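You operate a simulated robot arm through the tools that you are given. There is no shell and no other tool.

Carry out the task below with a simulated two-armed robot. There is one attempt and no reset: what you move stays moved.

TASK
Load the full tie pack and tie up the black cord.
Fine: the empty pack goes on the trolley top; lock the latch; free the cord and leave it in the cradle.

The check looks at the end state, three seconds after you hand in, the way a careful person would. Anything else that was tipped, shoved, dropped, spilled or broken makes it a failure.

THE ROBOT
Two 7-joint arms with two-finger parallel grippers on one trunk that stands fixed in place. Base frame: the origin is at the foot of the trunk, x ahead of it, y to its left, z up. Readings come in m, rad, newtons and seconds.
The left shoulder is at [0.03, 0.119, 1.01], the right one opposite. Each reaches about 0.826 m from its shoulder. Payload 3.43 kg a hand.
The tool frame of a hand sits at the grasp point between the pads (the TCP): z along the fingers, y along the line on which they close. The tips reach 0.03 m beyond it. Largest opening 0.094 m; finger width 0.028, thickness 0.01; the body of the gripper, 0.05 by 0.096 m, starts 0.055 m behind the TCP.
Orientation is that of the tool frame in the base frame, as a unit quaternion [x, y, z, w]. With the fingers straight down and closing along the base's y, the tool's x points along the base's -x, its y along +y and its z along -z.

THE INTERFACE
- The arms move only by the tool play_rows. It takes "left_plan", "right_plan" or both (then of equal length, played together; a hand with none holds still); each is a list of rows, each a list of 7 numbers: the shift along the tool's x, y, z in m, then the turn, a rotation vector about the tool's x, y, z in degrees, then the gripper command, from -1 (shut) to 1 (fully open), values between in proportion. In form: [[x, y, z, ax, ay, az, claw], ...]. A call has 1 to 20 rows; each row is the pose to reach, as a shift and turn from the pose commanded when the call began, along the tool's axes at that moment. Each row takes 0.2 s and may step no farther than 0.05 m and 0.15 rad from the row before; otherwise, or with a gripper value out of range, the whole call is refused. A pose out of reach is approached as far as the arm can. The call stops where the force on the tool passes 40 N (or 10 N more than at its start, if that is more) or the arm is blocked; 0.2 s more then pass. The fingers move at their own pace (about 0.072 m/s each) and stop on an object; they squeeze with about 29 N. The grip force told is the motor's: it shows also when the fingers shut on nothing. Time passes only in rows, and 0.2 s behind the last, so rows that repeat a pose let the fingers close. The reply holds the time, the measured pose of the TCP, the force on the tool along the base axes, the opening and the grip force, in the units named above and with some noise, with the torque about the TCP (base axes, N m) and any sound that the robot's microphone picked up, and new pictures: "show" is both (left out), scene, wrist or none (wrist: the cameras of the hands that moved).
- Cameras (640 x 400 px; columns grow to the right, rows downward): "scene" is now at [0.0368, -0.0023, 1.7012]; the picture's right is [-0.03, -1.00, 0.00], its down [-0.86, 0.03, -0.50] and it looks along [0.50, -0.02, -0.86] (base axes); focal length 324 px, centre (320, 200). "left" rides on the left gripper at [0.076, -0.014, -0.102] in its tool frame; the picture's right is [0.18, 0.98, 0.00], its down [-0.75, 0.14, -0.64] and it looks along [-0.63, 0.12, 0.77] (tool axes); focal length 243 px, centre (320, 200). "right" rides on the right gripper at [0.076, 0.014, -0.102] in its tool frame; the picture's right is [-0.18, 0.98, 0.00], its down [-0.75, -0.14, -0.64] and it looks along [-0.63, -0.12, 0.77] (tool axes); focal length 243 px, centre (320, 200). There is no depth. A picture from a camera that has moved, and an enlarged one, comes with that camera's place and axes in the base frame and with its lens.
- slide_trunk(by): moves the trunk up (or, below 0, down) by that many m; the arms and the scene camera ride with it, the base frame stays. It gives what a move gives, with no picture.
- head_to(pan, tilt): turns the head with the scene camera to pan (to the left, within 2.496 rad either way) and tilt (down, from -0.506 to 1.204), counted from straight ahead of the robot. It gives what a move gives, and a new picture of the scene camera.
- close_up(camera, box): a new picture of the part [left, top, right, bottom] of that camera's present view, enlarged. No time passes.
- job_done(): hands the job in; it is judged then, once.

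Nothing tells you positions but the pictures and the camera data. Unless the task says otherwise, let go and move clear before handing in.

The tools are called after ">>>" by a JSON object that holds its "name" and its "arguments". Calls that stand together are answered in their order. play_rows: Moves the arms, as the interface text tells. Its arguments: {"type":"object","properties":{"left_plan":{"type":"array","items":{"type":"array","items":{"type":"number"}}},"right_plan":{"type":"array","items":{"type":"array","items":{"type":"number"}}},"show":{"type":"string","enum":["both","scene","wrist","none"]}},"required":[]} The other tools are called the same way: slide_trunk (by) moves the trunk up or down; head_to (pan, tilt) turns the head that bears the scene camera; close_up (camera, box) takes an enlarged picture of a part of a camera's view; job_done () hands the job in.

At the start:

```text
t: 0.0
left_tool_pos: [0.534, 0.0576, 1.0765]
left_orientation: [-0.001, 1.0, 0.0, 0.0]
left_ft_force: [-0.4, -0.4, -0.2]
left_wrist_torque: [0.01, 0.02, 0.03]
left_grip_width: 0.0939
left_finger_force: 0.0
right_tool_pos: [0.32, -0.3416, 1.087]
right_orientation: [0.0, 1.0, 0.0, 0.0]
right_ft_force: [0.8, -0.2, 0.1]
right_wrist_torque: [0.02, -0.02, -0.06]
right_grip_width: 0.0938
right_finger_force: 0.0
trunk travel left (down, up): [-0.275, 0.135]
head pan, tilt (commanded): [-0.033, 1.042]
```

scene: 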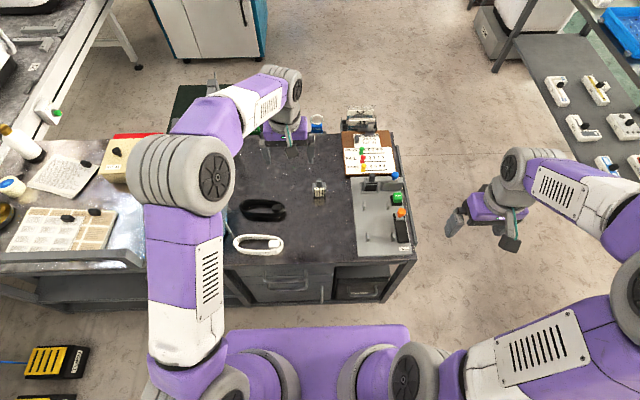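
right: 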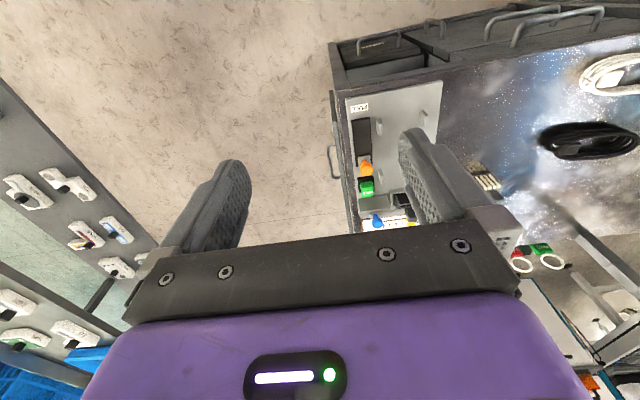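
left: 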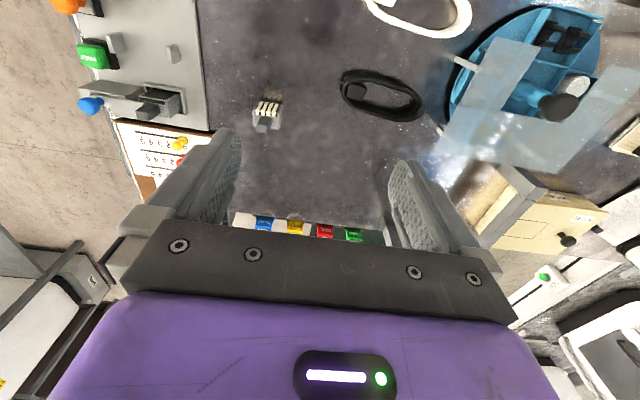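

I see a dark trolley in front with a black cord and a white cord, a small tie pack, and a grey machine plate with coloured buttons and a latch. I'll enlarge the views to read the details before moving.

>>> {"name": "close_up", "arguments": {"camera": "scene", "box": [330, 120, 430, 290]}}

>>> {"name": "close_up", "arguments": {"camera": "scene", "box": [220, 150, 350, 270]}}

>>> {"name": "close_up", "arguments": {"camera": "left", "box": [50, 0, 220, 160]}}

>>> {"name": "close_up", "arguments": {"camera": "right", "box": [320, 60, 520, 280]}}

>>> {"name": "close_up", "arguments": {"camera": "left", "box": [220, 60, 460, 250]}}

>>> {"name": "close_up", "arguments": {"camera": "scene", "box": [520, 50, 640, 190]}}

```text
2.35 times, centred on (380, 205) of scene
camera zoom: at [0.0368, -0.0023, 1.7012], right [-0.03, -1.0, 0.0], down [-0.86, 0.03, -0.5], along [0.5, -0.02, -0.86], focal length 762 px, centre (179, 188)
```

zoom: 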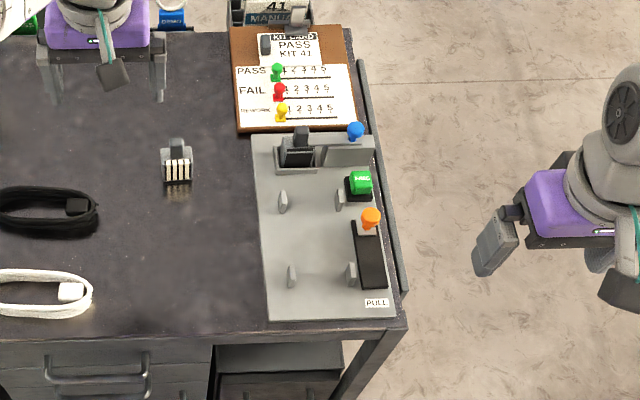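

```text
3.33 times, centred on (285, 210) of scene
camera zoom: at [0.0368, -0.0023, 1.7012], right [-0.03, -1.0, 0.0], down [-0.86, 0.03, -0.5], along [0.5, -0.02, -0.86], focal length 1080 px, centre (437, 167)
```

zoom: 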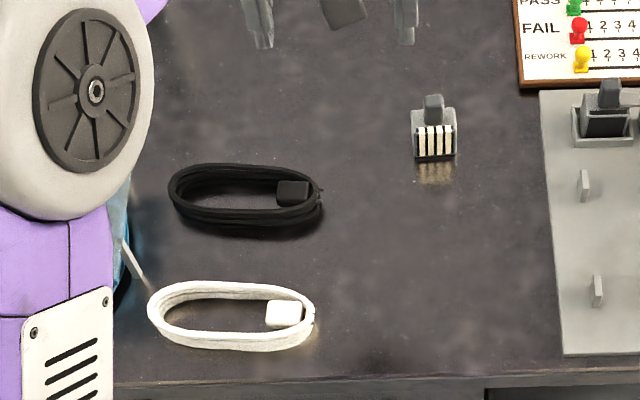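

```text
2.50 times, centred on (135, 80) of left
camera zoom: at [0.4594, 0.0429, 1.1796], right [-0.18, 0.98, 0.0], down [0.75, 0.14, 0.64], along [0.63, 0.12, -0.77], focal length 606 px, centre (782, 500)
```

zoom: 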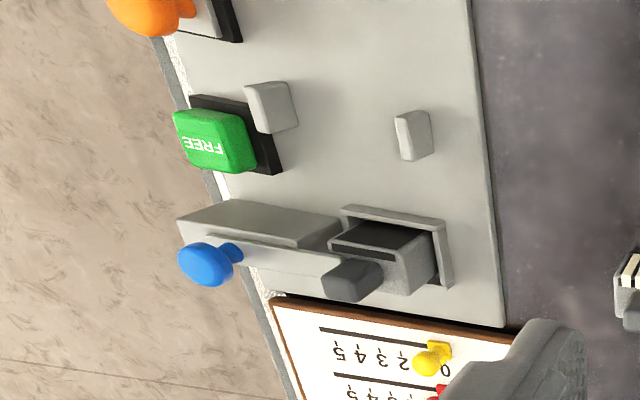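

```text
1.82 times, centred on (420, 170) of right
camera zoom: at [0.2452, -0.3274, 1.1892], right [0.18, 0.98, 0.0], down [0.75, -0.14, 0.64], along [0.63, -0.12, -0.77], focal length 441 px, centre (138, 254)
```

zoom: 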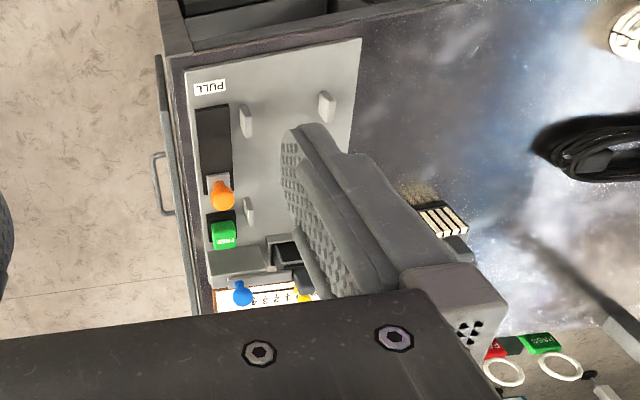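

```text
2.11 times, centred on (340, 155) of left
camera zoom: at [0.4594, 0.0429, 1.1796], right [-0.18, 0.98, 0.0], down [0.75, 0.14, 0.64], along [0.63, 0.12, -0.77], focal length 511 px, centre (278, 295)
```

zoom: 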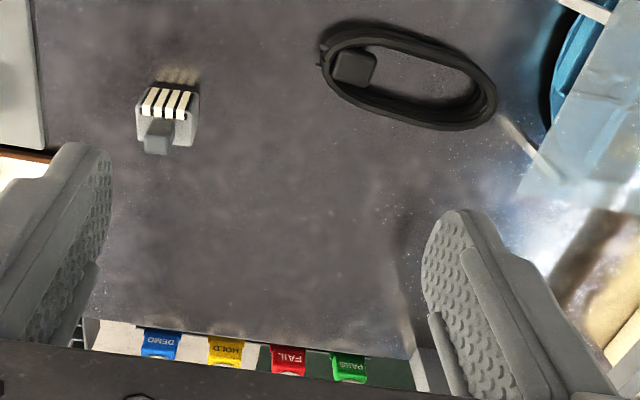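

```text
2.86 times, centred on (580, 120) of scene
camera zoom: at [0.0368, -0.0023, 1.7012], right [-0.03, -1.0, 0.0], down [-0.86, 0.03, -0.5], along [0.5, -0.02, -0.86], focal length 926 px, centre (-423, 429)
```

zoom: 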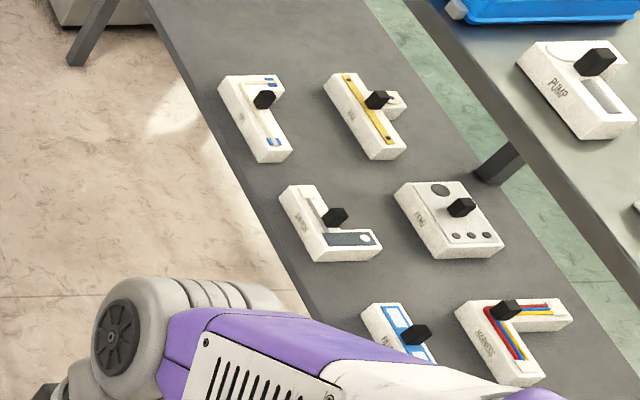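

The trolley top is at about z 0.71. The full pack is near (0.65, -0.03), the machine plate spans about x 0.41–0.71 and y -0.14 to -0.31, and the black cord is near (0.58, 0.18). I'll bring the right hand above the machine to inspect it with the wrist camera.

>>> {"name": "play_rows", "arguments": {"right_plan": [[-0.02, 0.028, 0.02, 0, 0, 0, 1], [-0.04, 0.056, 0.04, 0, 0, 0, 1], [-0.06, 0.084, 0.06, 0, 0, 0, 1], [-0.08, 0.112, 0.08, 0, 0, 0, 1], [-0.1, 0.13, 0.1, 0, 0, 0, 1]], "show": "both"}}

```text
t: 1.2
left_tool_pos: [0.5357, 0.0564, 1.0761]
left_orientation: [0.0, 1.0, 0.0, 0.0]
left_ft_force: [-0.1, -0.7, -0.4]
left_wrist_torque: [-0.02, 0.0, 0.02]
left_grip_width: 0.0941
left_finger_force: 0.0
right_tool_pos: [0.424, -0.2088, 0.9831]
right_orientation: [0.0, 1.0, 0.0, -0.001]
right_ft_force: [0.8, -0.3, -0.6]
right_wrist_torque: [-0.03, 0.02, 0.03]
right_grip_width: 0.0941
right_finger_force: 0.1
trunk travel left (down, up): [-0.275, 0.135]
head pan, tilt (commanded): [-0.033, 1.042]
camera scene: at [0.038, -0.002, 1.7011], right [-0.03, -1.0, 0.0], down [-0.86, 0.03, -0.5], along [0.5, -0.02, -0.86], focal length 324 px, centre (320, 200)
camera right: at [0.35, -0.1945, 1.0855], right [0.18, 0.98, 0.0], down [0.75, -0.14, 0.64], along [0.63, -0.12, -0.77], focal length 243 px, centre (320, 200)
```

scene: 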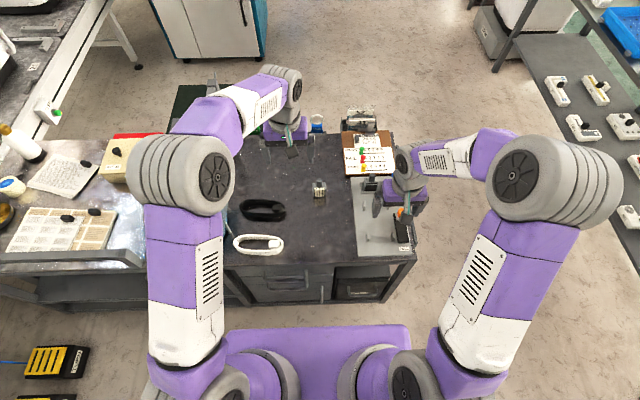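
right: 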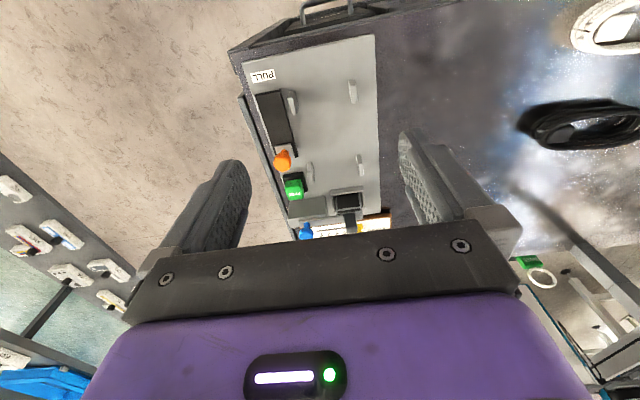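

The right wrist camera now sees the machine between the fingers. I'll enlarge it.

>>> {"name": "close_up", "arguments": {"camera": "right", "box": [230, 30, 410, 245]}}

>>> {"name": "close_up", "arguments": {"camera": "right", "box": [260, 140, 400, 245]}}

>>> {"name": "close_up", "arguments": {"camera": "left", "box": [400, 0, 640, 200]}}

```text
1.86 times, centred on (320, 138) of right
camera zoom: at [0.35, -0.1945, 1.0855], right [0.18, 0.98, 0.0], down [0.75, -0.14, 0.64], along [0.63, -0.12, -0.77], focal length 451 px, centre (320, 316)
```

zoom: 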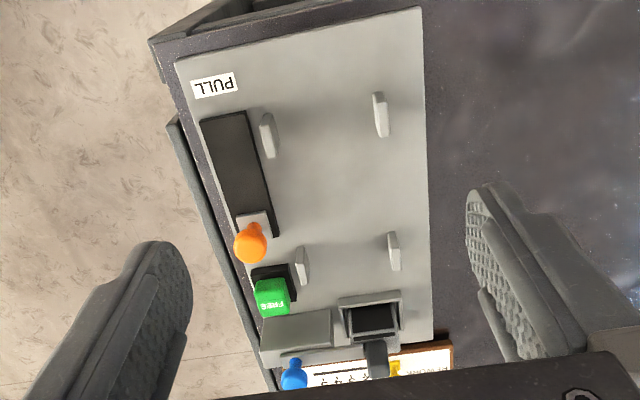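

```text
3.81 times, centred on (330, 192) of right
camera zoom: at [0.35, -0.1945, 1.0855], right [0.18, 0.98, 0.0], down [0.75, -0.14, 0.64], along [0.63, -0.12, -0.77], focal length 924 px, centre (282, 229)
```

zoom: 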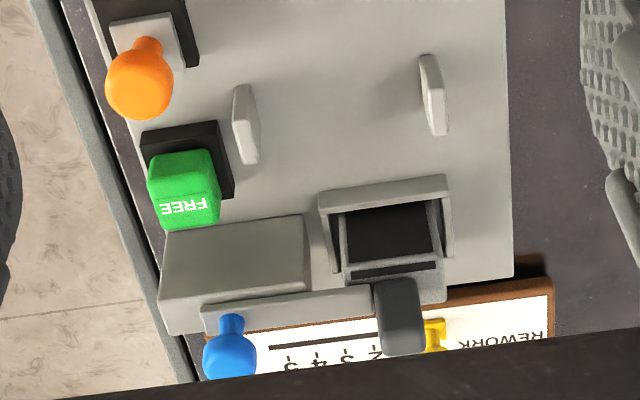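

```text
2.00 times, centred on (520, 100) of left
camera zoom: at [0.4601, 0.0431, 1.1792], right [-0.18, 0.98, 0.0], down [0.75, 0.14, 0.64], along [0.63, 0.12, -0.77], focal length 485 px, centre (-80, 400)
```

zoom: 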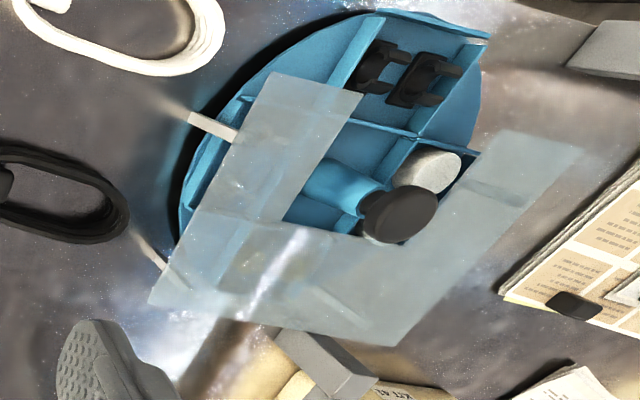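

The empty pack sits in a U-shaped slot with a dark handle, next to a bar with a blue knob. I need to see how the bar and pack relate, so I'll back the right hand off and bring the left hand in, yawed 90°, to look from the side.

>>> {"name": "play_rows", "arguments": {"left_plan": [[-0.0105, -0.0108, 0.0125, 0, 0, 7.5, 1], [-0.021, -0.0217, 0.025, 0, 0, 15, 1], [-0.0315, -0.0325, 0.0375, 0, 0, 22.5, 1], [-0.042, -0.0433, 0.05, 0, 0, 30, 1], [-0.0525, -0.0542, 0.0625, 0, 0, 37.5, 1], [-0.063, -0.065, 0.075, 0, 0, 45, 1], [-0.0735, -0.0758, 0.0875, 0, 0, 52.5, 1], [-0.084, -0.0867, 0.1, 0, 0, 60, 1], [-0.0945, -0.0975, 0.1125, 0, 0, 67.5, 1], [-0.105, -0.1083, 0.125, 0, 0, 75, 1], [-0.1155, -0.1192, 0.1375, 0, 0, 82.5, 1], [-0.126, -0.13, 0.15, 0, 0, 90, 1]], "right_plan": [[0.03, -0.02, -0.01, 0, 0, 0, 1], [0.06, -0.04, -0.02, 0, 0, 0, 1], [0.09, -0.06, -0.03, 0, 0, 0, 1], [0.1, -0.08, -0.04, 0, 0, 0, 1], [0.1, -0.1, -0.06, 0, 0, 0, 1], [0.1, -0.12, -0.08, 0, 0, 0, 1], [0.1, -0.13, -0.1, 0, 0, 0, 1], [0.1, -0.13, -0.1, 0, 0, 0, 1], [0.1, -0.13, -0.1, 0, 0, 0, 1], [0.1, -0.13, -0.1, 0, 0, 0, 1], [0.1, -0.13, -0.1, 0, 0, 0, 1], [0.1, -0.13, -0.1, 0, 0, 0, 1]], "show": "both"}}

```text
t: 3.8
left_tool_pos: [0.6089, -0.0518, 0.9232]
left_orientation: [0.708, 0.706, -0.002, -0.001]
left_ft_force: [0.0, 0.3, -0.1]
left_wrist_torque: [-0.04, -0.01, -0.01]
left_grip_width: 0.0939
left_finger_force: 0.1
left hand out of reach, approached as far as the arm can: row 9, 10, 11, 12
right_tool_pos: [0.3218, -0.345, 1.086]
right_orientation: [0.0, 1.0, 0.0, 0.0]
right_ft_force: [-0.2, 0.3, 0.1]
right_wrist_torque: [0.0, -0.02, -0.03]
right_grip_width: 0.0939
right_finger_force: 0.0
trunk travel left (down, up): [-0.275, 0.135]
head pan, tilt (commanded): [-0.033, 1.042]
camera scene: at [0.0374, -0.0023, 1.7012], right [-0.03, -1.0, 0.0], down [-0.86, 0.03, -0.5], along [0.5, -0.02, -0.86], focal length 324 px, centre (320, 200)
camera right: at [0.2461, -0.331, 1.1879], right [0.18, 0.98, 0.0], down [0.75, -0.14, 0.64], along [0.63, -0.12, -0.77], focal length 243 px, centre (320, 200)
camera left: at [0.5952, 0.0255, 1.0273], right [0.98, 0.18, 0.0], down [0.14, -0.76, 0.64], along [0.11, -0.63, -0.77], focal length 243 px, centre (320, 200)
```

scene: 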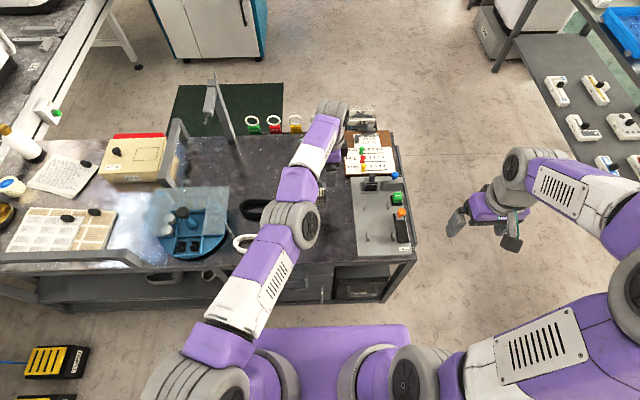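
right: 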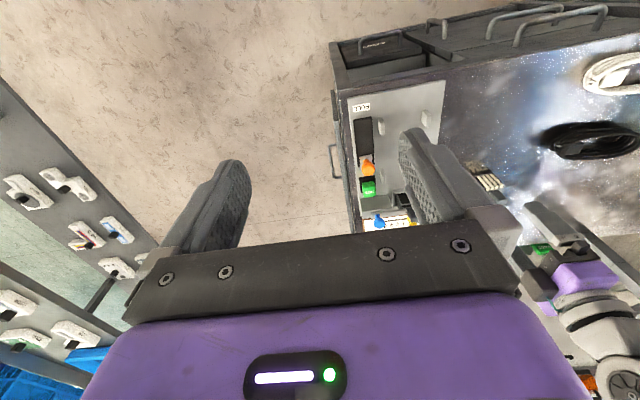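
left: 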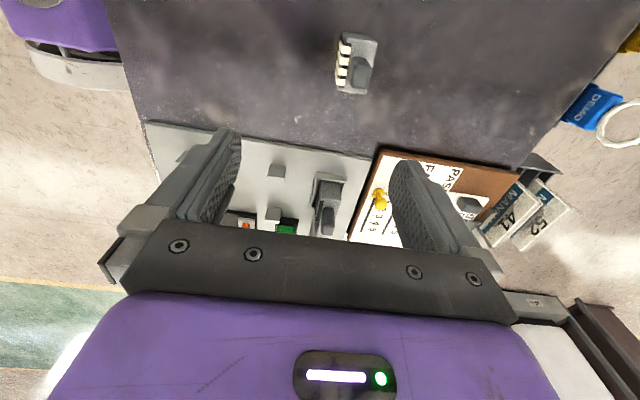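

The left wrist view now shows both the full pack and the slot from the side. I'll enlarge them.

>>> {"name": "close_up", "arguments": {"camera": "left", "box": [230, 130, 410, 245]}}

>>> {"name": "close_up", "arguments": {"camera": "left", "box": [300, 20, 410, 110]}}

>>> {"name": "close_up", "arguments": {"camera": "scene", "box": [120, 60, 350, 280]}}

>>> {"name": "close_up", "arguments": {"camera": "scene", "box": [340, 160, 420, 270]}}

```text
3.48 times, centred on (320, 188) of left
camera zoom: at [0.5952, 0.0255, 1.0273], right [0.98, 0.18, 0.0], down [0.14, -0.76, 0.64], along [0.11, -0.63, -0.77], focal length 844 px, centre (320, 244)
```

zoom: 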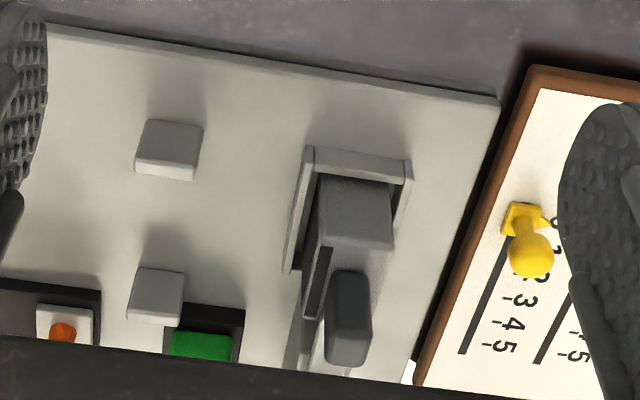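

```text
4.44 times, centred on (355, 65) of left
camera zoom: at [0.5952, 0.0255, 1.0273], right [0.98, 0.18, 0.0], down [0.14, -0.76, 0.64], along [0.11, -0.63, -0.77], focal length 1078 px, centre (164, 800)
```

zoom: 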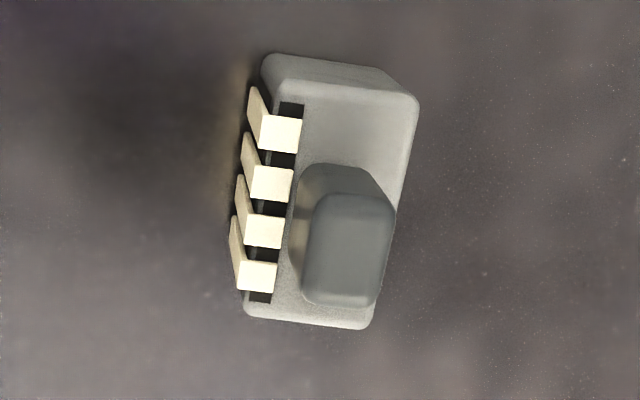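

```text
1.82 times, centred on (235, 170) of scene
camera zoom: at [0.0374, -0.0023, 1.7012], right [-0.03, -1.0, 0.0], down [-0.86, 0.03, -0.5], along [0.5, -0.02, -0.86], focal length 589 px, centre (474, 254)
```

zoom: 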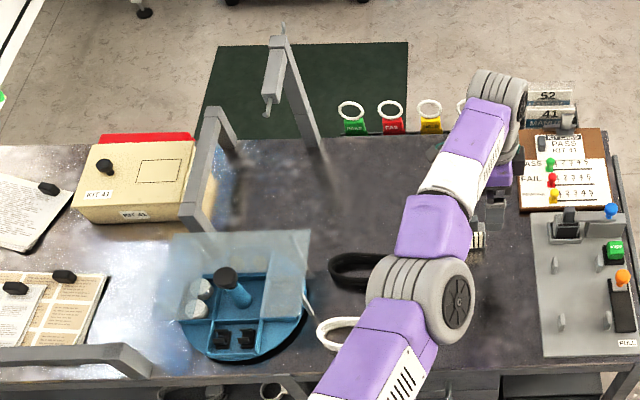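

```text
3.64 times, centred on (380, 215) of scene
camera zoom: at [0.0374, -0.0023, 1.7012], right [-0.03, -1.0, 0.0], down [-0.86, 0.03, -0.5], along [0.5, -0.02, -0.86], focal length 1178 px, centre (102, 146)
```

zoom: 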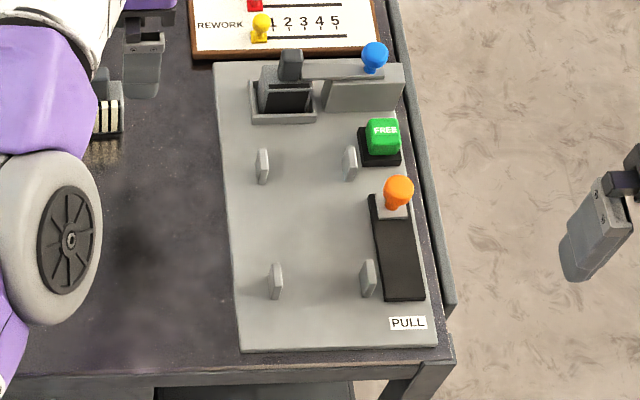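

The full pack has a light body, four white ties facing the robot and a dark handle on top; the empty one in the bay matches it. I'll move the left arm away and use the right hand, yawed, to look at the latch from above.

>>> {"name": "play_rows", "arguments": {"left_plan": [[0.035, -0.02, -0.01, 0, 0, 0, 1], [0.07, -0.04, -0.02, 0, 0, 0, 1], [0.105, -0.06, -0.03, 0, 0, 0, 1], [0.14, -0.08, -0.04, 0, 0, 0, 1], [0.175, -0.1, -0.05, 0, 0, 0, 1], [0.21, -0.12, -0.06, 0, 0, 0, 1], [0.245, -0.14, -0.07, 0, 0, 0, 1], [0.27, -0.16, -0.075, 0, 0, 0, 1]], "show": "none"}}

>>> {"name": "play_rows", "arguments": {"right_plan": [[-0.02, 0.016, 0.01, 0, 0, 7.5, 1], [-0.045, 0.032, 0.02, 0, 0, 15, 1], [-0.07, 0.048, 0.03, 0, 0, 22.5, 1], [-0.095, 0.064, 0.04, 0, 0, 30, 1], [-0.12, 0.08, 0.05, 0, 0, 37.5, 1], [-0.145, 0.096, 0.065, 0, 0, 45, 1], [-0.17, 0.112, 0.08, 0, 0, 52.5, 1], [-0.195, 0.128, 0.1, 0, 0, 60, 1], [-0.22, 0.144, 0.12, 0, 0, 67.5, 1], [-0.245, 0.16, 0.135, 0, 0, 75, 1], [-0.27, 0.176, 0.15, 0, 0, 82.5, 1], [-0.28, 0.192, 0.16, 0, 0, 90, 1]], "show": "both"}}

```text
t: 5.6
left_tool_pos: [0.6458, 0.2221, 1.0086]
left_orientation: [0.708, 0.706, -0.001, 0.0]
left_ft_force: [-0.5, 0.4, 0.4]
left_wrist_torque: [0.0, 0.02, 0.03]
left_grip_width: 0.094
left_finger_force: 0.1
left hand out of reach, approached as far as the arm can: row 1, 2, 3, 4, 5, 6, 7, 8
right_tool_pos: [0.3215, -0.3455, 1.0855]
right_orientation: [0.0, 1.0, 0.0, 0.0]
right_ft_force: [1.1, 0.6, 0.5]
right_wrist_torque: [0.03, 0.0, -0.02]
right_grip_width: 0.0939
right_finger_force: 0.0
trunk travel left (down, up): [-0.275, 0.135]
head pan, tilt (commanded): [-0.033, 1.042]
```

```text
t: 8.2
left_tool_pos: [0.6469, 0.2225, 1.0081]
left_orientation: [0.708, 0.707, -0.001, 0.0]
left_ft_force: [-0.5, -0.2, -0.3]
left_wrist_torque: [0.0, -0.04, 0.04]
left_grip_width: 0.094
left_finger_force: 0.0
right_tool_pos: [0.602, -0.1477, 0.9267]
right_orientation: [0.708, 0.706, 0.0, 0.001]
right_ft_force: [0.5, 0.2, -0.1]
right_wrist_torque: [0.01, -0.03, -0.02]
right_grip_width: 0.0938
right_finger_force: 0.2
trunk travel left (down, up): [-0.275, 0.135]
head pan, tilt (commanded): [-0.033, 1.042]
camera scene: at [0.0369, -0.0017, 1.7012], right [-0.03, -1.0, 0.0], down [-0.86, 0.03, -0.5], along [0.5, -0.02, -0.86], focal length 324 px, centre (320, 200)
camera right: at [0.6177, -0.0727, 1.0295], right [0.98, -0.19, 0.0], down [-0.14, -0.75, 0.64], along [-0.12, -0.63, -0.77], focal length 243 px, centre (320, 200)
```

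scene: 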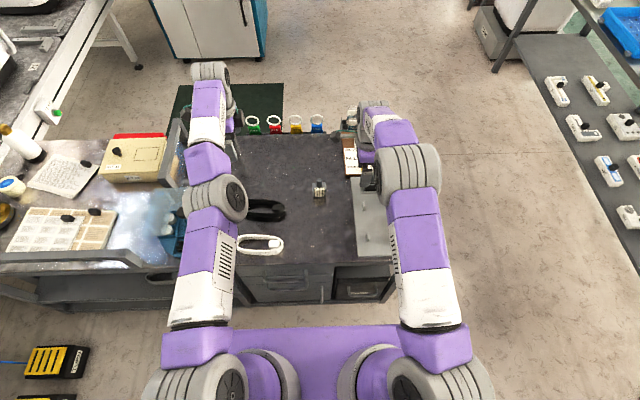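
right: 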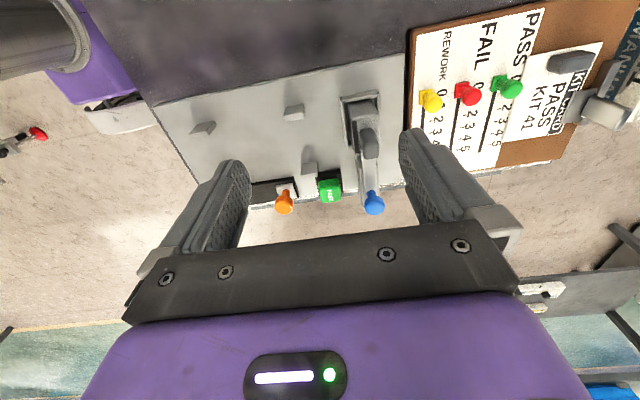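

I have a near-overhead view of the latch bar and blue knob. I'll enlarge it.

>>> {"name": "close_up", "arguments": {"camera": "right", "box": [310, 80, 420, 220]}}

>>> {"name": "close_up", "arguments": {"camera": "right", "box": [160, 80, 410, 230]}}

>>> {"name": "close_up", "arguments": {"camera": "left", "box": [0, 0, 640, 400]}}

```text
2.86 times, centred on (365, 150) of right
camera zoom: at [0.6177, -0.0727, 1.0295], right [0.98, -0.19, 0.0], down [-0.14, -0.75, 0.64], along [-0.12, -0.63, -0.77], focal length 693 px, centre (191, 343)
```

zoom: 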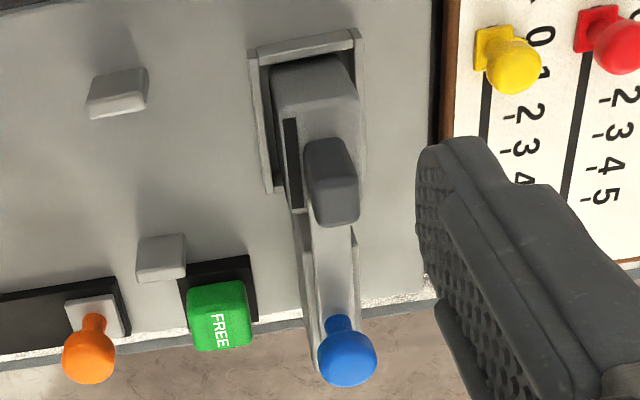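

```text
2.56 times, centred on (285, 155) of right
camera zoom: at [0.6177, -0.0727, 1.0295], right [0.98, -0.19, 0.0], down [-0.14, -0.75, 0.64], along [-0.12, -0.63, -0.77], focal length 621 px, centre (410, 315)
```

zoom: 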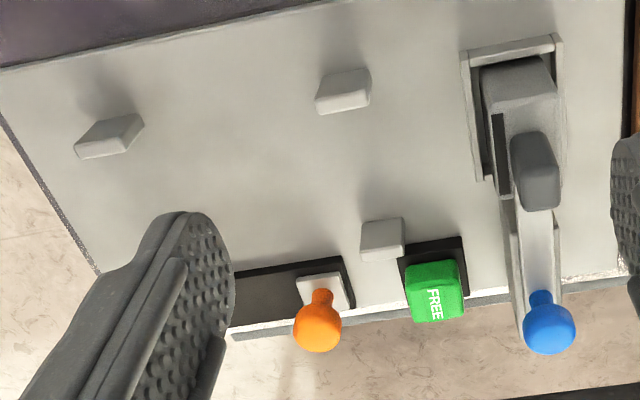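

```text
1.00 times, centred on (320, 200) of left (not enlarged: the box is as wide or as high as the picture)
camera zoom: at [0.6333, 0.2983, 1.1113], right [0.98, 0.18, 0.0], down [0.14, -0.75, 0.64], along [0.12, -0.63, -0.77], focal length 243 px, centre (320, 200)
```

zoom: 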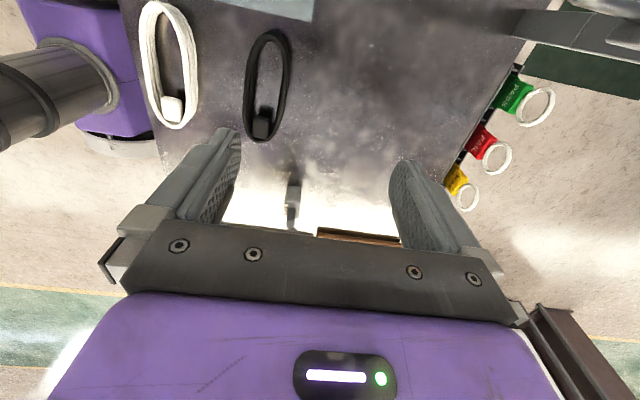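

The latch looks like a bolt or bar on a housing, with the blue knob on top and its end near the empty pack's handle. I'll take a lower side view to see whether the bar sits over the pack.

>>> {"name": "play_rows", "arguments": {"right_plan": [[0.006, 0.004, 0.016, 0, -4.5, 0, 1], [0.012, 0.008, 0.032, 0, -9, 0, 1], [0.018, 0.012, 0.048, 0, -13.5, 0, 1], [0.024, 0.016, 0.064, 0, -18, 0, 1], [0.03, 0.02, 0.08, 0, -22, 0, 1], [0.035, 0.024, 0.095, 0, -26, 0, 1]], "show": "wrist"}}

```text
t: 9.6
left_tool_pos: [0.6465, 0.2223, 1.0092]
left_orientation: [0.707, 0.707, 0.0, 0.0]
left_ft_force: [0.6, -0.3, 0.5]
left_wrist_torque: [0.0, -0.03, 0.02]
left_grip_width: 0.094
left_finger_force: 0.0
right_tool_pos: [0.6155, -0.1127, 0.8333]
right_orientation: [0.689, 0.688, -0.161, 0.16]
right_ft_force: [0.1, 0.5, -0.2]
right_wrist_torque: [0.01, 0.03, -0.01]
right_grip_width: 0.0941
right_finger_force: 0.0
right hand out of reach, approached as far as the arm can: row 6
trunk travel left (down, up): [-0.275, 0.135]
head pan, tilt (commanded): [-0.033, 1.042]
camera right: at [0.6319, 0.0002, 0.8914], right [0.98, -0.17, 0.08], down [-0.14, -0.39, 0.91], along [-0.12, -0.9, -0.41], focal length 243 px, centre (320, 200)
```

right: 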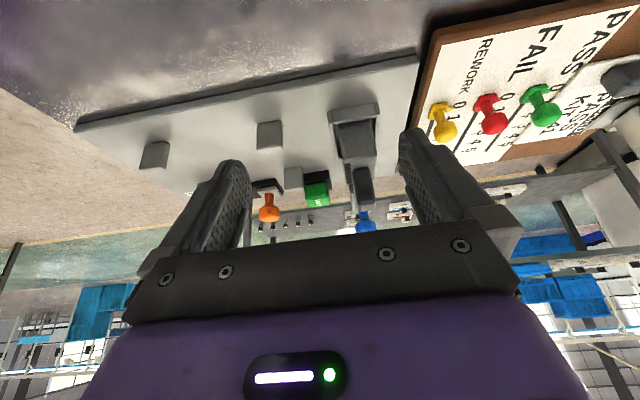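

>>> {"name": "close_up", "arguments": {"camera": "right", "box": [300, 85, 420, 240]}}

>>> {"name": "close_up", "arguments": {"camera": "right", "box": [120, 60, 420, 240]}}

```text
2.58 times, centred on (360, 162) of right
camera zoom: at [0.6319, 0.0002, 0.8914], right [0.98, -0.17, 0.08], down [-0.14, -0.39, 0.91], along [-0.12, -0.9, -0.41], focal length 626 px, centre (217, 297)
```

zoom: 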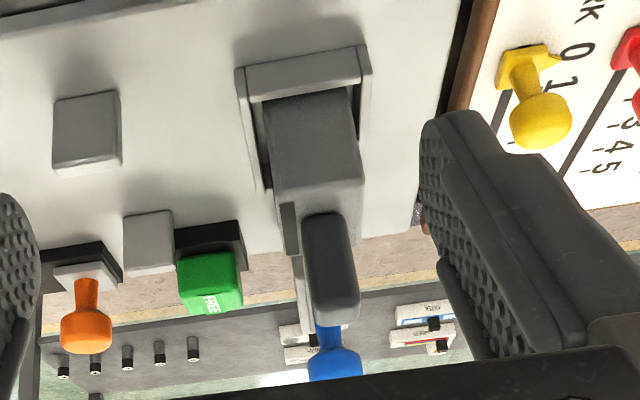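

```text
2.13 times, centred on (270, 150) of right
camera zoom: at [0.6319, 0.0002, 0.8914], right [0.98, -0.17, 0.08], down [-0.14, -0.39, 0.91], along [-0.12, -0.9, -0.41], focal length 518 px, centre (427, 307)
```

zoom: 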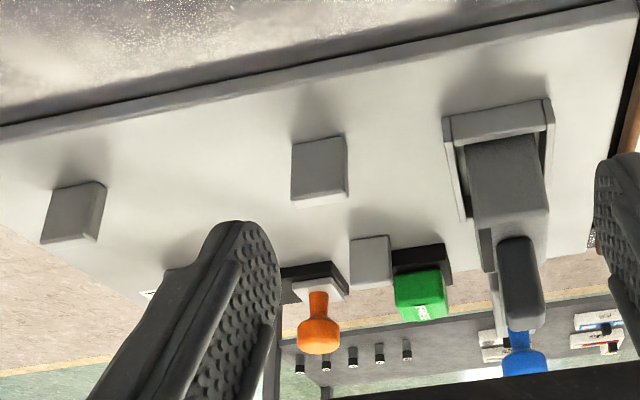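

The bar runs behind the handle from this angle. I'll straighten the hand and look from the robot side, closer to overhead.

>>> {"name": "play_rows", "arguments": {"right_plan": [[-0.022, -0.002, -0.0077, 0, 4.5, 0, 1], [-0.044, -0.004, -0.0154, 0, 9, 0, 1], [-0.066, -0.006, -0.0231, 0, 13.5, 0, 1], [-0.088, -0.008, -0.0308, 0, 18, 0, 1], [-0.11, -0.01, -0.0385, 0, 22, 0, 1], [-0.1337, -0.012, -0.0461, 0, 26, 0, 1]], "show": "none"}}

>>> {"name": "play_rows", "arguments": {"right_plan": [[0, 0, 0, 0, 0, -7.5, 1], [0, 0, 0, 0, 0, -15, 1], [0, 0, 0, 0, 0, -22.5, 1], [0, 0, 0, 0, 0, -30, 1], [0, 0, 0, 0, 0, -37.5, 1], [0, 0, 0, 0, 0, -45, 1], [0, 0, 0, 0, 0, -52.5, 1], [-0.005, 0, 0, 0, 0, -60, 1], [-0.01, 0, 0, 0, 0, -67.5, 1], [-0.015, 0, 0, 0, 0, -75, 1], [-0.02, 0, 0, 0, 0, -82.5, 1], [-0.025, 0, 0, 0, 0, -90, 1]], "show": "wrist"}}

>>> {"name": "close_up", "arguments": {"camera": "right", "box": [250, 80, 410, 230]}}

```text
t: 11.0
left_tool_pos: [0.6461, 0.2224, 1.0092]
left_orientation: [0.707, 0.707, 0.0, -0.001]
left_ft_force: [0.3, -0.4, 0.0]
left_wrist_torque: [-0.01, 0.02, 0.02]
left_grip_width: 0.0938
left_finger_force: 0.0
right_tool_pos: [0.6031, -0.2146, 0.9329]
right_orientation: [0.707, 0.707, 0.0, -0.001]
right_ft_force: [0.3, -0.8, -0.4]
right_wrist_torque: [-0.02, 0.0, -0.02]
right_grip_width: 0.0939
right_finger_force: 0.1
trunk travel left (down, up): [-0.275, 0.135]
head pan, tilt (commanded): [-0.033, 1.042]
```

```text
t: 13.6
left_tool_pos: [0.646, 0.2213, 1.0089]
left_orientation: [0.707, 0.707, -0.001, 0.0]
left_ft_force: [-0.6, -0.3, -0.1]
left_wrist_torque: [0.0, 0.0, -0.03]
left_grip_width: 0.094
left_finger_force: 0.1
right_tool_pos: [0.6041, -0.2397, 0.934]
right_orientation: [-0.001, 1.0, 0.0, -0.001]
right_ft_force: [0.1, -0.9, 0.8]
right_wrist_torque: [0.0, -0.04, 0.03]
right_grip_width: 0.094
right_finger_force: 0.1
trunk travel left (down, up): [-0.275, 0.135]
head pan, tilt (commanded): [-0.033, 1.042]
camera right: at [0.5283, -0.2254, 1.0357], right [0.18, 0.98, 0.0], down [0.75, -0.14, 0.64], along [0.63, -0.12, -0.77], focal length 243 px, centre (320, 200)
```

right: 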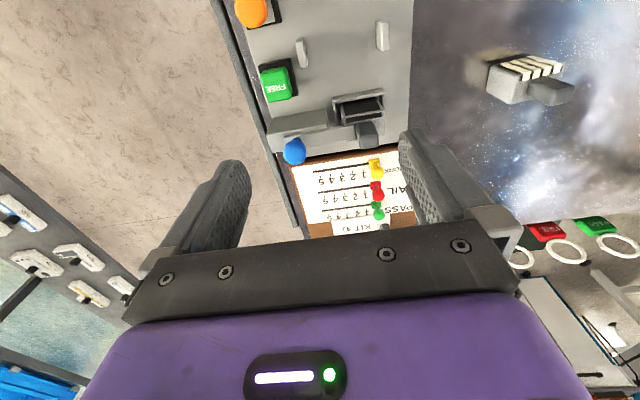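

```text
2.67 times, centred on (330, 155) of right
camera zoom: at [0.5283, -0.2254, 1.0357], right [0.18, 0.98, 0.0], down [0.75, -0.14, 0.64], along [0.63, -0.12, -0.77], focal length 647 px, centre (293, 320)
```

zoom: 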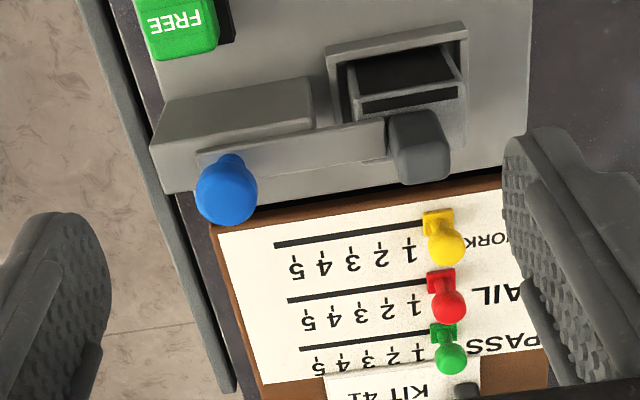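

The bar lies on the housing and overlaps the pack beside its handle, so the pack is currently latched in. Triangulating puts the blue knob's ball near (0.6465, -0.274, 0.806) and the empty pack's handle top near (0.647, -0.20, 0.802). I'll look at the full pack more closely.

>>> {"name": "close_up", "arguments": {"camera": "right", "box": [470, 30, 600, 130]}}

>>> {"name": "close_up", "arguments": {"camera": "right", "box": [220, 0, 430, 140]}}

>>> {"name": "close_up", "arguments": {"camera": "left", "box": [130, 0, 310, 150]}}

```text
4.00 times, centred on (535, 80) of right
camera zoom: at [0.5283, -0.2254, 1.0357], right [0.18, 0.98, 0.0], down [0.75, -0.14, 0.64], along [0.63, -0.12, -0.77], focal length 970 px, centre (-540, 680)
```

zoom: 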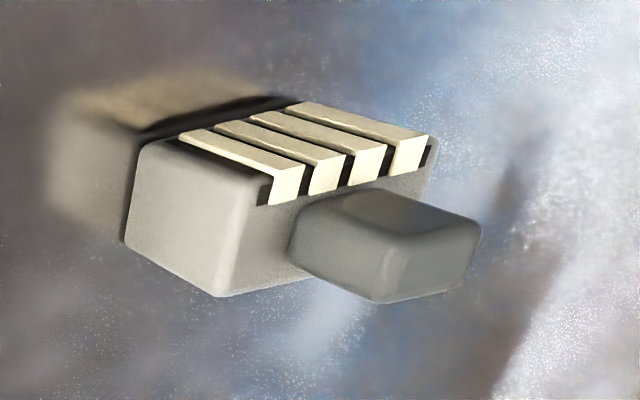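

```text
2.86 times, centred on (325, 70) of right
camera zoom: at [0.5283, -0.2254, 1.0357], right [0.18, 0.98, 0.0], down [0.75, -0.14, 0.64], along [0.63, -0.12, -0.77], focal length 693 px, centre (306, 571)
```

zoom: 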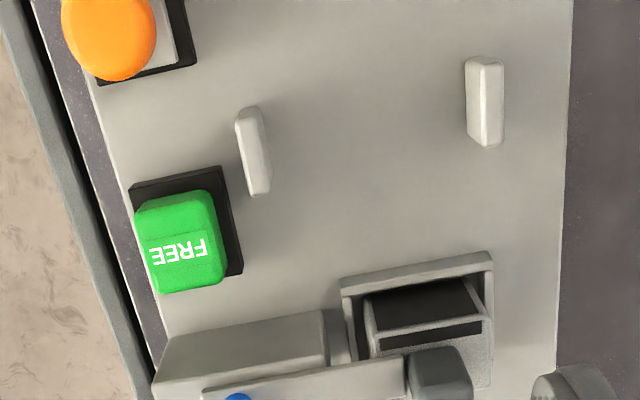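

```text
2.67 times, centred on (220, 75) of left
camera zoom: at [0.6332, 0.2977, 1.1115], right [0.98, 0.18, 0.0], down [0.14, -0.75, 0.64], along [0.12, -0.63, -0.77], focal length 647 px, centre (587, 533)
```

zoom: 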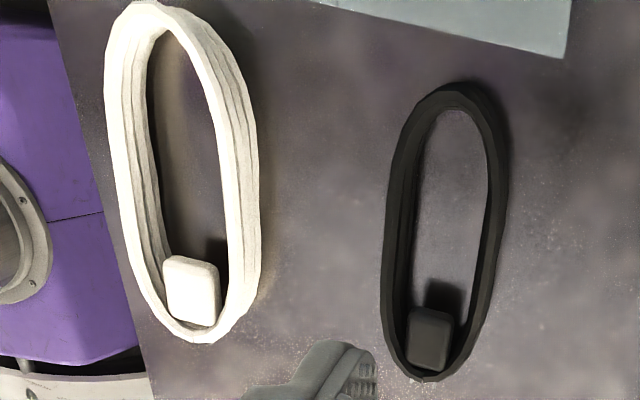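

The full pack's handle top is near (0.636, -0.02, 0.804). Next I'll bring the right hand above the blue knob with the fingers partly open.

>>> {"name": "play_rows", "arguments": {"right_plan": [[-0.011, -0.009, 0.012, 0, 0, 0, 0.3], [-0.022, -0.018, 0.024, 0, 0, 0, 0.3], [-0.033, -0.027, 0.036, 0, 0, 0, 0.3], [-0.0424, -0.034, 0.05, 0, 0, 0, 0.3]], "show": "wrist"}}

>>> {"name": "close_up", "arguments": {"camera": "right", "box": [240, 20, 420, 220]}}

```text
t: 14.6
left_tool_pos: [0.6474, 0.2218, 1.0079]
left_orientation: [0.707, 0.707, -0.002, -0.001]
left_ft_force: [0.3, 0.3, 0.7]
left_wrist_torque: [-0.01, -0.04, -0.03]
left_grip_width: 0.0941
left_finger_force: 0.0
right_tool_pos: [0.6418, -0.2723, 0.8818]
right_orientation: [0.0, 1.0, 0.0, -0.001]
right_ft_force: [0.8, -0.4, -0.3]
right_wrist_torque: [-0.01, 0.0, 0.01]
right_grip_width: 0.0611
right_finger_force: 0.1
right hand out of reach, approached as far as the arm can: row 4
trunk travel left (down, up): [-0.275, 0.135]
head pan, tilt (commanded): [-0.033, 1.042]
camera right: at [0.5662, -0.2581, 0.9848], right [0.18, 0.98, 0.0], down [0.75, -0.14, 0.64], along [0.63, -0.12, -0.77], focal length 243 px, centre (320, 200)
```

right: 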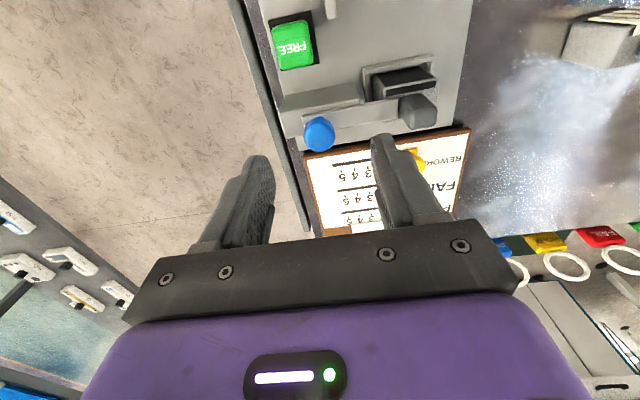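

```text
2.00 times, centred on (330, 120) of right
camera zoom: at [0.5662, -0.2581, 0.9848], right [0.18, 0.98, 0.0], down [0.75, -0.14, 0.64], along [0.63, -0.12, -0.77], focal length 485 px, centre (300, 360)
```

zoom: 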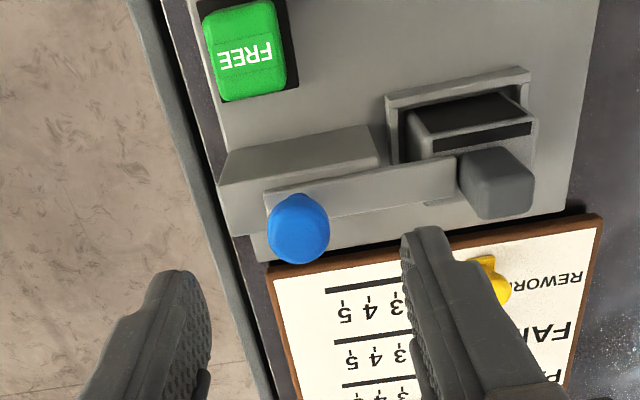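

The knob ball is confirmed near (0.647, -0.274, 0.806). The arm is near its reach limit, so I'll lean the fingers forward a little as I lower around the knob.

>>> {"name": "play_rows", "arguments": {"right_plan": [[0, 0, 0.01, 0, -4, 0, 0.3], [0, 0, 0.02, 0, -8, 0, 0.3], [-0.001, 0, 0.035, 0, -12, 0, 0.3], [-0.001, 0, 0.05, 0, -12, 0, 0.3], [-0.001, 0, 0.062, 0, -12, 0, 0.3]], "show": "wrist"}}

>>> {"name": "close_up", "arguments": {"camera": "right", "box": [200, 20, 440, 240]}}

```text
t: 15.8
left_tool_pos: [0.6458, 0.2201, 1.009]
left_orientation: [0.707, 0.707, -0.002, -0.001]
left_ft_force: [-0.1, 0.0, 1.3]
left_wrist_torque: [-0.02, 0.01, 0.0]
left_grip_width: 0.0942
left_finger_force: 0.0
right_tool_pos: [0.6414, -0.2692, 0.8201]
right_orientation: [-0.001, 0.995, 0.001, 0.104]
right_ft_force: [-1.1, 0.0, -0.9]
right_wrist_torque: [-0.01, 0.03, 0.02]
right_grip_width: 0.061
right_finger_force: 0.0
trunk travel left (down, up): [-0.275, 0.135]
head pan, tilt (commanded): [-0.033, 1.042]
camera right: at [0.5457, -0.2561, 0.905], right [0.18, 0.98, 0.04], down [0.6, -0.14, 0.78], along [0.78, -0.12, -0.62], focal length 243 px, centre (320, 200)
```

right: 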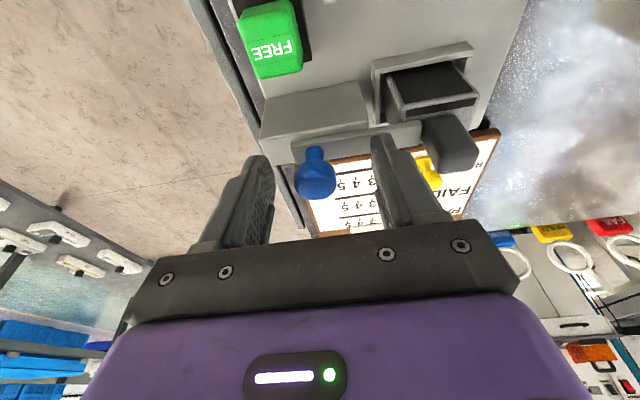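

```text
1.82 times, centred on (320, 130) of right
camera zoom: at [0.5457, -0.2561, 0.905], right [0.18, 0.98, 0.04], down [0.6, -0.14, 0.78], along [0.78, -0.12, -0.62], focal length 441 px, centre (320, 327)
```

zoom: 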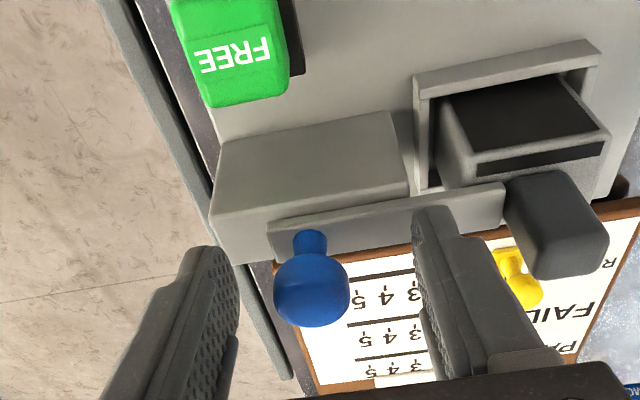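

The fingers straddle the knob. I'll centre on it, close gently, and look before trying to slide the bar toward -y, away from the pack.

>>> {"name": "play_rows", "arguments": {"right_plan": [[0, -0.004, 0.002, 0, 0, 0, 0.3], [0, -0.005, 0.004, 0, 0, 0, -0.2], [0, -0.005, 0.004, 0, 0, 0, -0.6], [0, -0.005, 0.004, 0, 0, 0, -1], [0, -0.005, 0.004, 0, 0, 0, -1], [0, -0.005, 0.004, 0, 0, 0, -1]], "show": "wrist"}}

>>> {"name": "close_up", "arguments": {"camera": "right", "box": [200, 20, 440, 240]}}

```text
t: 17.2
left_tool_pos: [0.6465, 0.2223, 1.0097]
left_orientation: [0.708, 0.707, 0.0, 0.0]
left_ft_force: [0.5, 0.8, -0.3]
left_wrist_torque: [0.01, -0.01, 0.01]
left_grip_width: 0.094
left_finger_force: 0.0
right_tool_pos: [0.6419, -0.2763, 0.82]
right_orientation: [0.0, 0.994, 0.001, 0.107]
right_ft_force: [0.0, 1.0, 13.7]
right_wrist_torque: [0.06, 0.28, 0.0]
right_grip_width: 0.0224
right_finger_force: 44.5
trunk travel left (down, up): [-0.275, 0.135]
head pan, tilt (commanded): [-0.033, 1.042]
camera right: at [0.5468, -0.2619, 0.9038], right [0.18, 0.98, 0.04], down [0.6, -0.14, 0.79], along [0.78, -0.12, -0.62], focal length 243 px, centre (320, 200)
```

right: 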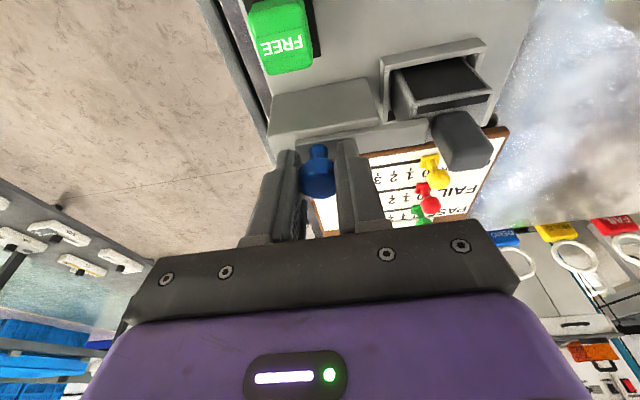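

```text
1.82 times, centred on (320, 130) of right
camera zoom: at [0.5468, -0.2619, 0.9038], right [0.18, 0.98, 0.04], down [0.6, -0.14, 0.79], along [0.78, -0.12, -0.62], focal length 441 px, centre (320, 327)
```

zoom: 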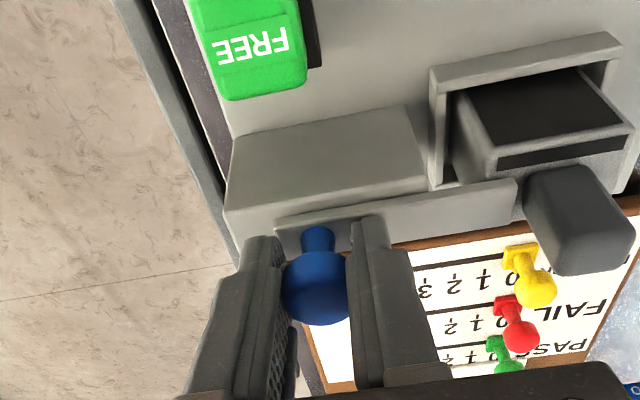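

The knob is gripped at 0.022 m wide. I'll try a gentle slide toward -y in small steps and watch the forces.

>>> {"name": "play_rows", "arguments": {"right_plan": [[0, -0.003, -0.002, 0, 0, 0, -1], [0, -0.006, -0.003, 0, 0, 0, -1], [0, -0.009, -0.003, 0, 0, 0, -1], [0, -0.012, -0.003, 0, 0, 0, -1]], "show": "wrist"}}

>>> {"name": "close_up", "arguments": {"camera": "right", "box": [200, 20, 440, 240]}}

```text
t: 18.2
left_tool_pos: [0.6483, 0.2204, 1.008]
left_orientation: [0.707, 0.707, -0.001, -0.001]
left_ft_force: [0.3, -0.1, 0.3]
left_wrist_torque: [0.01, 0.02, 0.02]
left_grip_width: 0.0938
left_finger_force: 0.1
right_tool_pos: [0.6423, -0.2896, 0.8216]
right_orientation: [0.0, 0.995, -0.001, 0.104]
right_ft_force: [6.2, -0.2, -4.9]
right_wrist_torque: [-0.01, -0.8, -0.02]
right_grip_width: 0.0225
right_finger_force: 45.2
trunk travel left (down, up): [-0.275, 0.135]
head pan, tilt (commanded): [-0.033, 1.042]
camera right: at [0.5473, -0.2752, 0.9044], right [0.18, 0.98, 0.04], down [0.61, -0.14, 0.78], along [0.78, -0.12, -0.62], focal length 243 px, centre (320, 200)
```

right: 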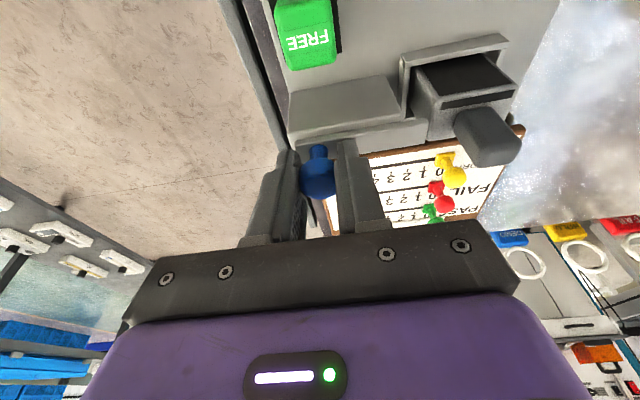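

```text
1.82 times, centred on (320, 130) of right
camera zoom: at [0.5473, -0.2752, 0.9044], right [0.18, 0.98, 0.04], down [0.61, -0.14, 0.78], along [0.78, -0.12, -0.62], focal length 441 px, centre (320, 327)
```

zoom: 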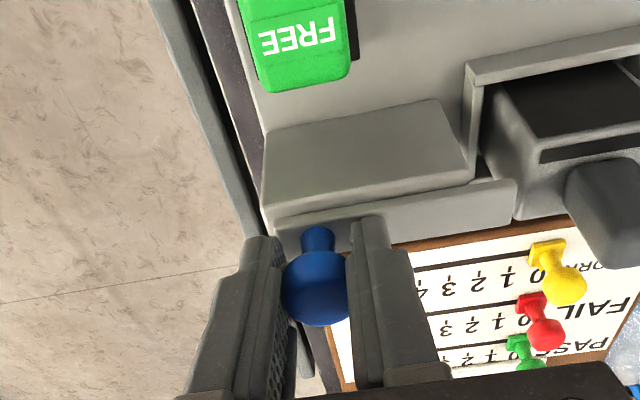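

The bar slides freely with the knob and its end is clearing the pack. I'll continue to its stop.

>>> {"name": "play_rows", "arguments": {"right_plan": [[0, -0.004, 0, 0, 0, 0, -1], [0, -0.008, 0, 0, 0, 0, -1], [0, -0.012, 0, 0, 0, 0, -1], [0, -0.016, 0, 0, 0, 0, -1]], "show": "wrist"}}

>>> {"name": "close_up", "arguments": {"camera": "right", "box": [200, 20, 540, 240]}}

```text
t: 19.2
left_tool_pos: [0.6478, 0.2226, 1.0075]
left_orientation: [0.707, 0.708, 0.0, -0.001]
left_ft_force: [-0.4, 0.3, -0.5]
left_wrist_torque: [0.01, 0.01, 0.03]
left_grip_width: 0.094
left_finger_force: 0.0
right_tool_pos: [0.6419, -0.3017, 0.8191]
right_orientation: [0.0, 0.995, 0.001, 0.102]
right_ft_force: [5.8, 8.4, -8.8]
right_wrist_torque: [0.1, -0.1, 0.02]
right_grip_width: 0.0227
right_finger_force: 44.8
trunk travel left (down, up): [-0.275, 0.135]
head pan, tilt (commanded): [-0.033, 1.042]
camera right: at [0.5473, -0.288, 0.9046], right [0.18, 0.98, 0.04], down [0.61, -0.14, 0.78], along [0.77, -0.12, -0.62], focal length 243 px, centre (320, 200)
```

right: 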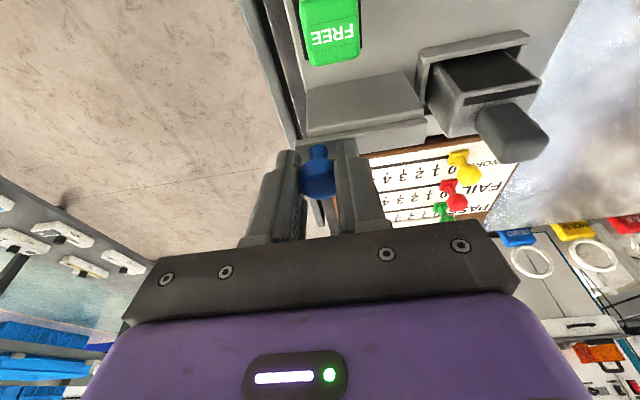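

```text
1.82 times, centred on (370, 130) of right
camera zoom: at [0.5473, -0.288, 0.9046], right [0.18, 0.98, 0.04], down [0.61, -0.14, 0.78], along [0.77, -0.12, -0.62], focal length 441 px, centre (229, 327)
```

zoom: 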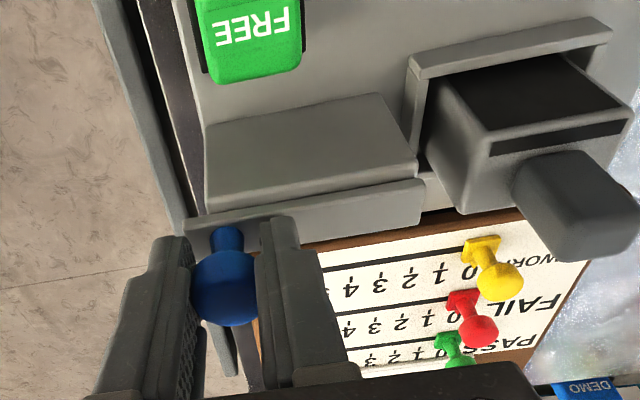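

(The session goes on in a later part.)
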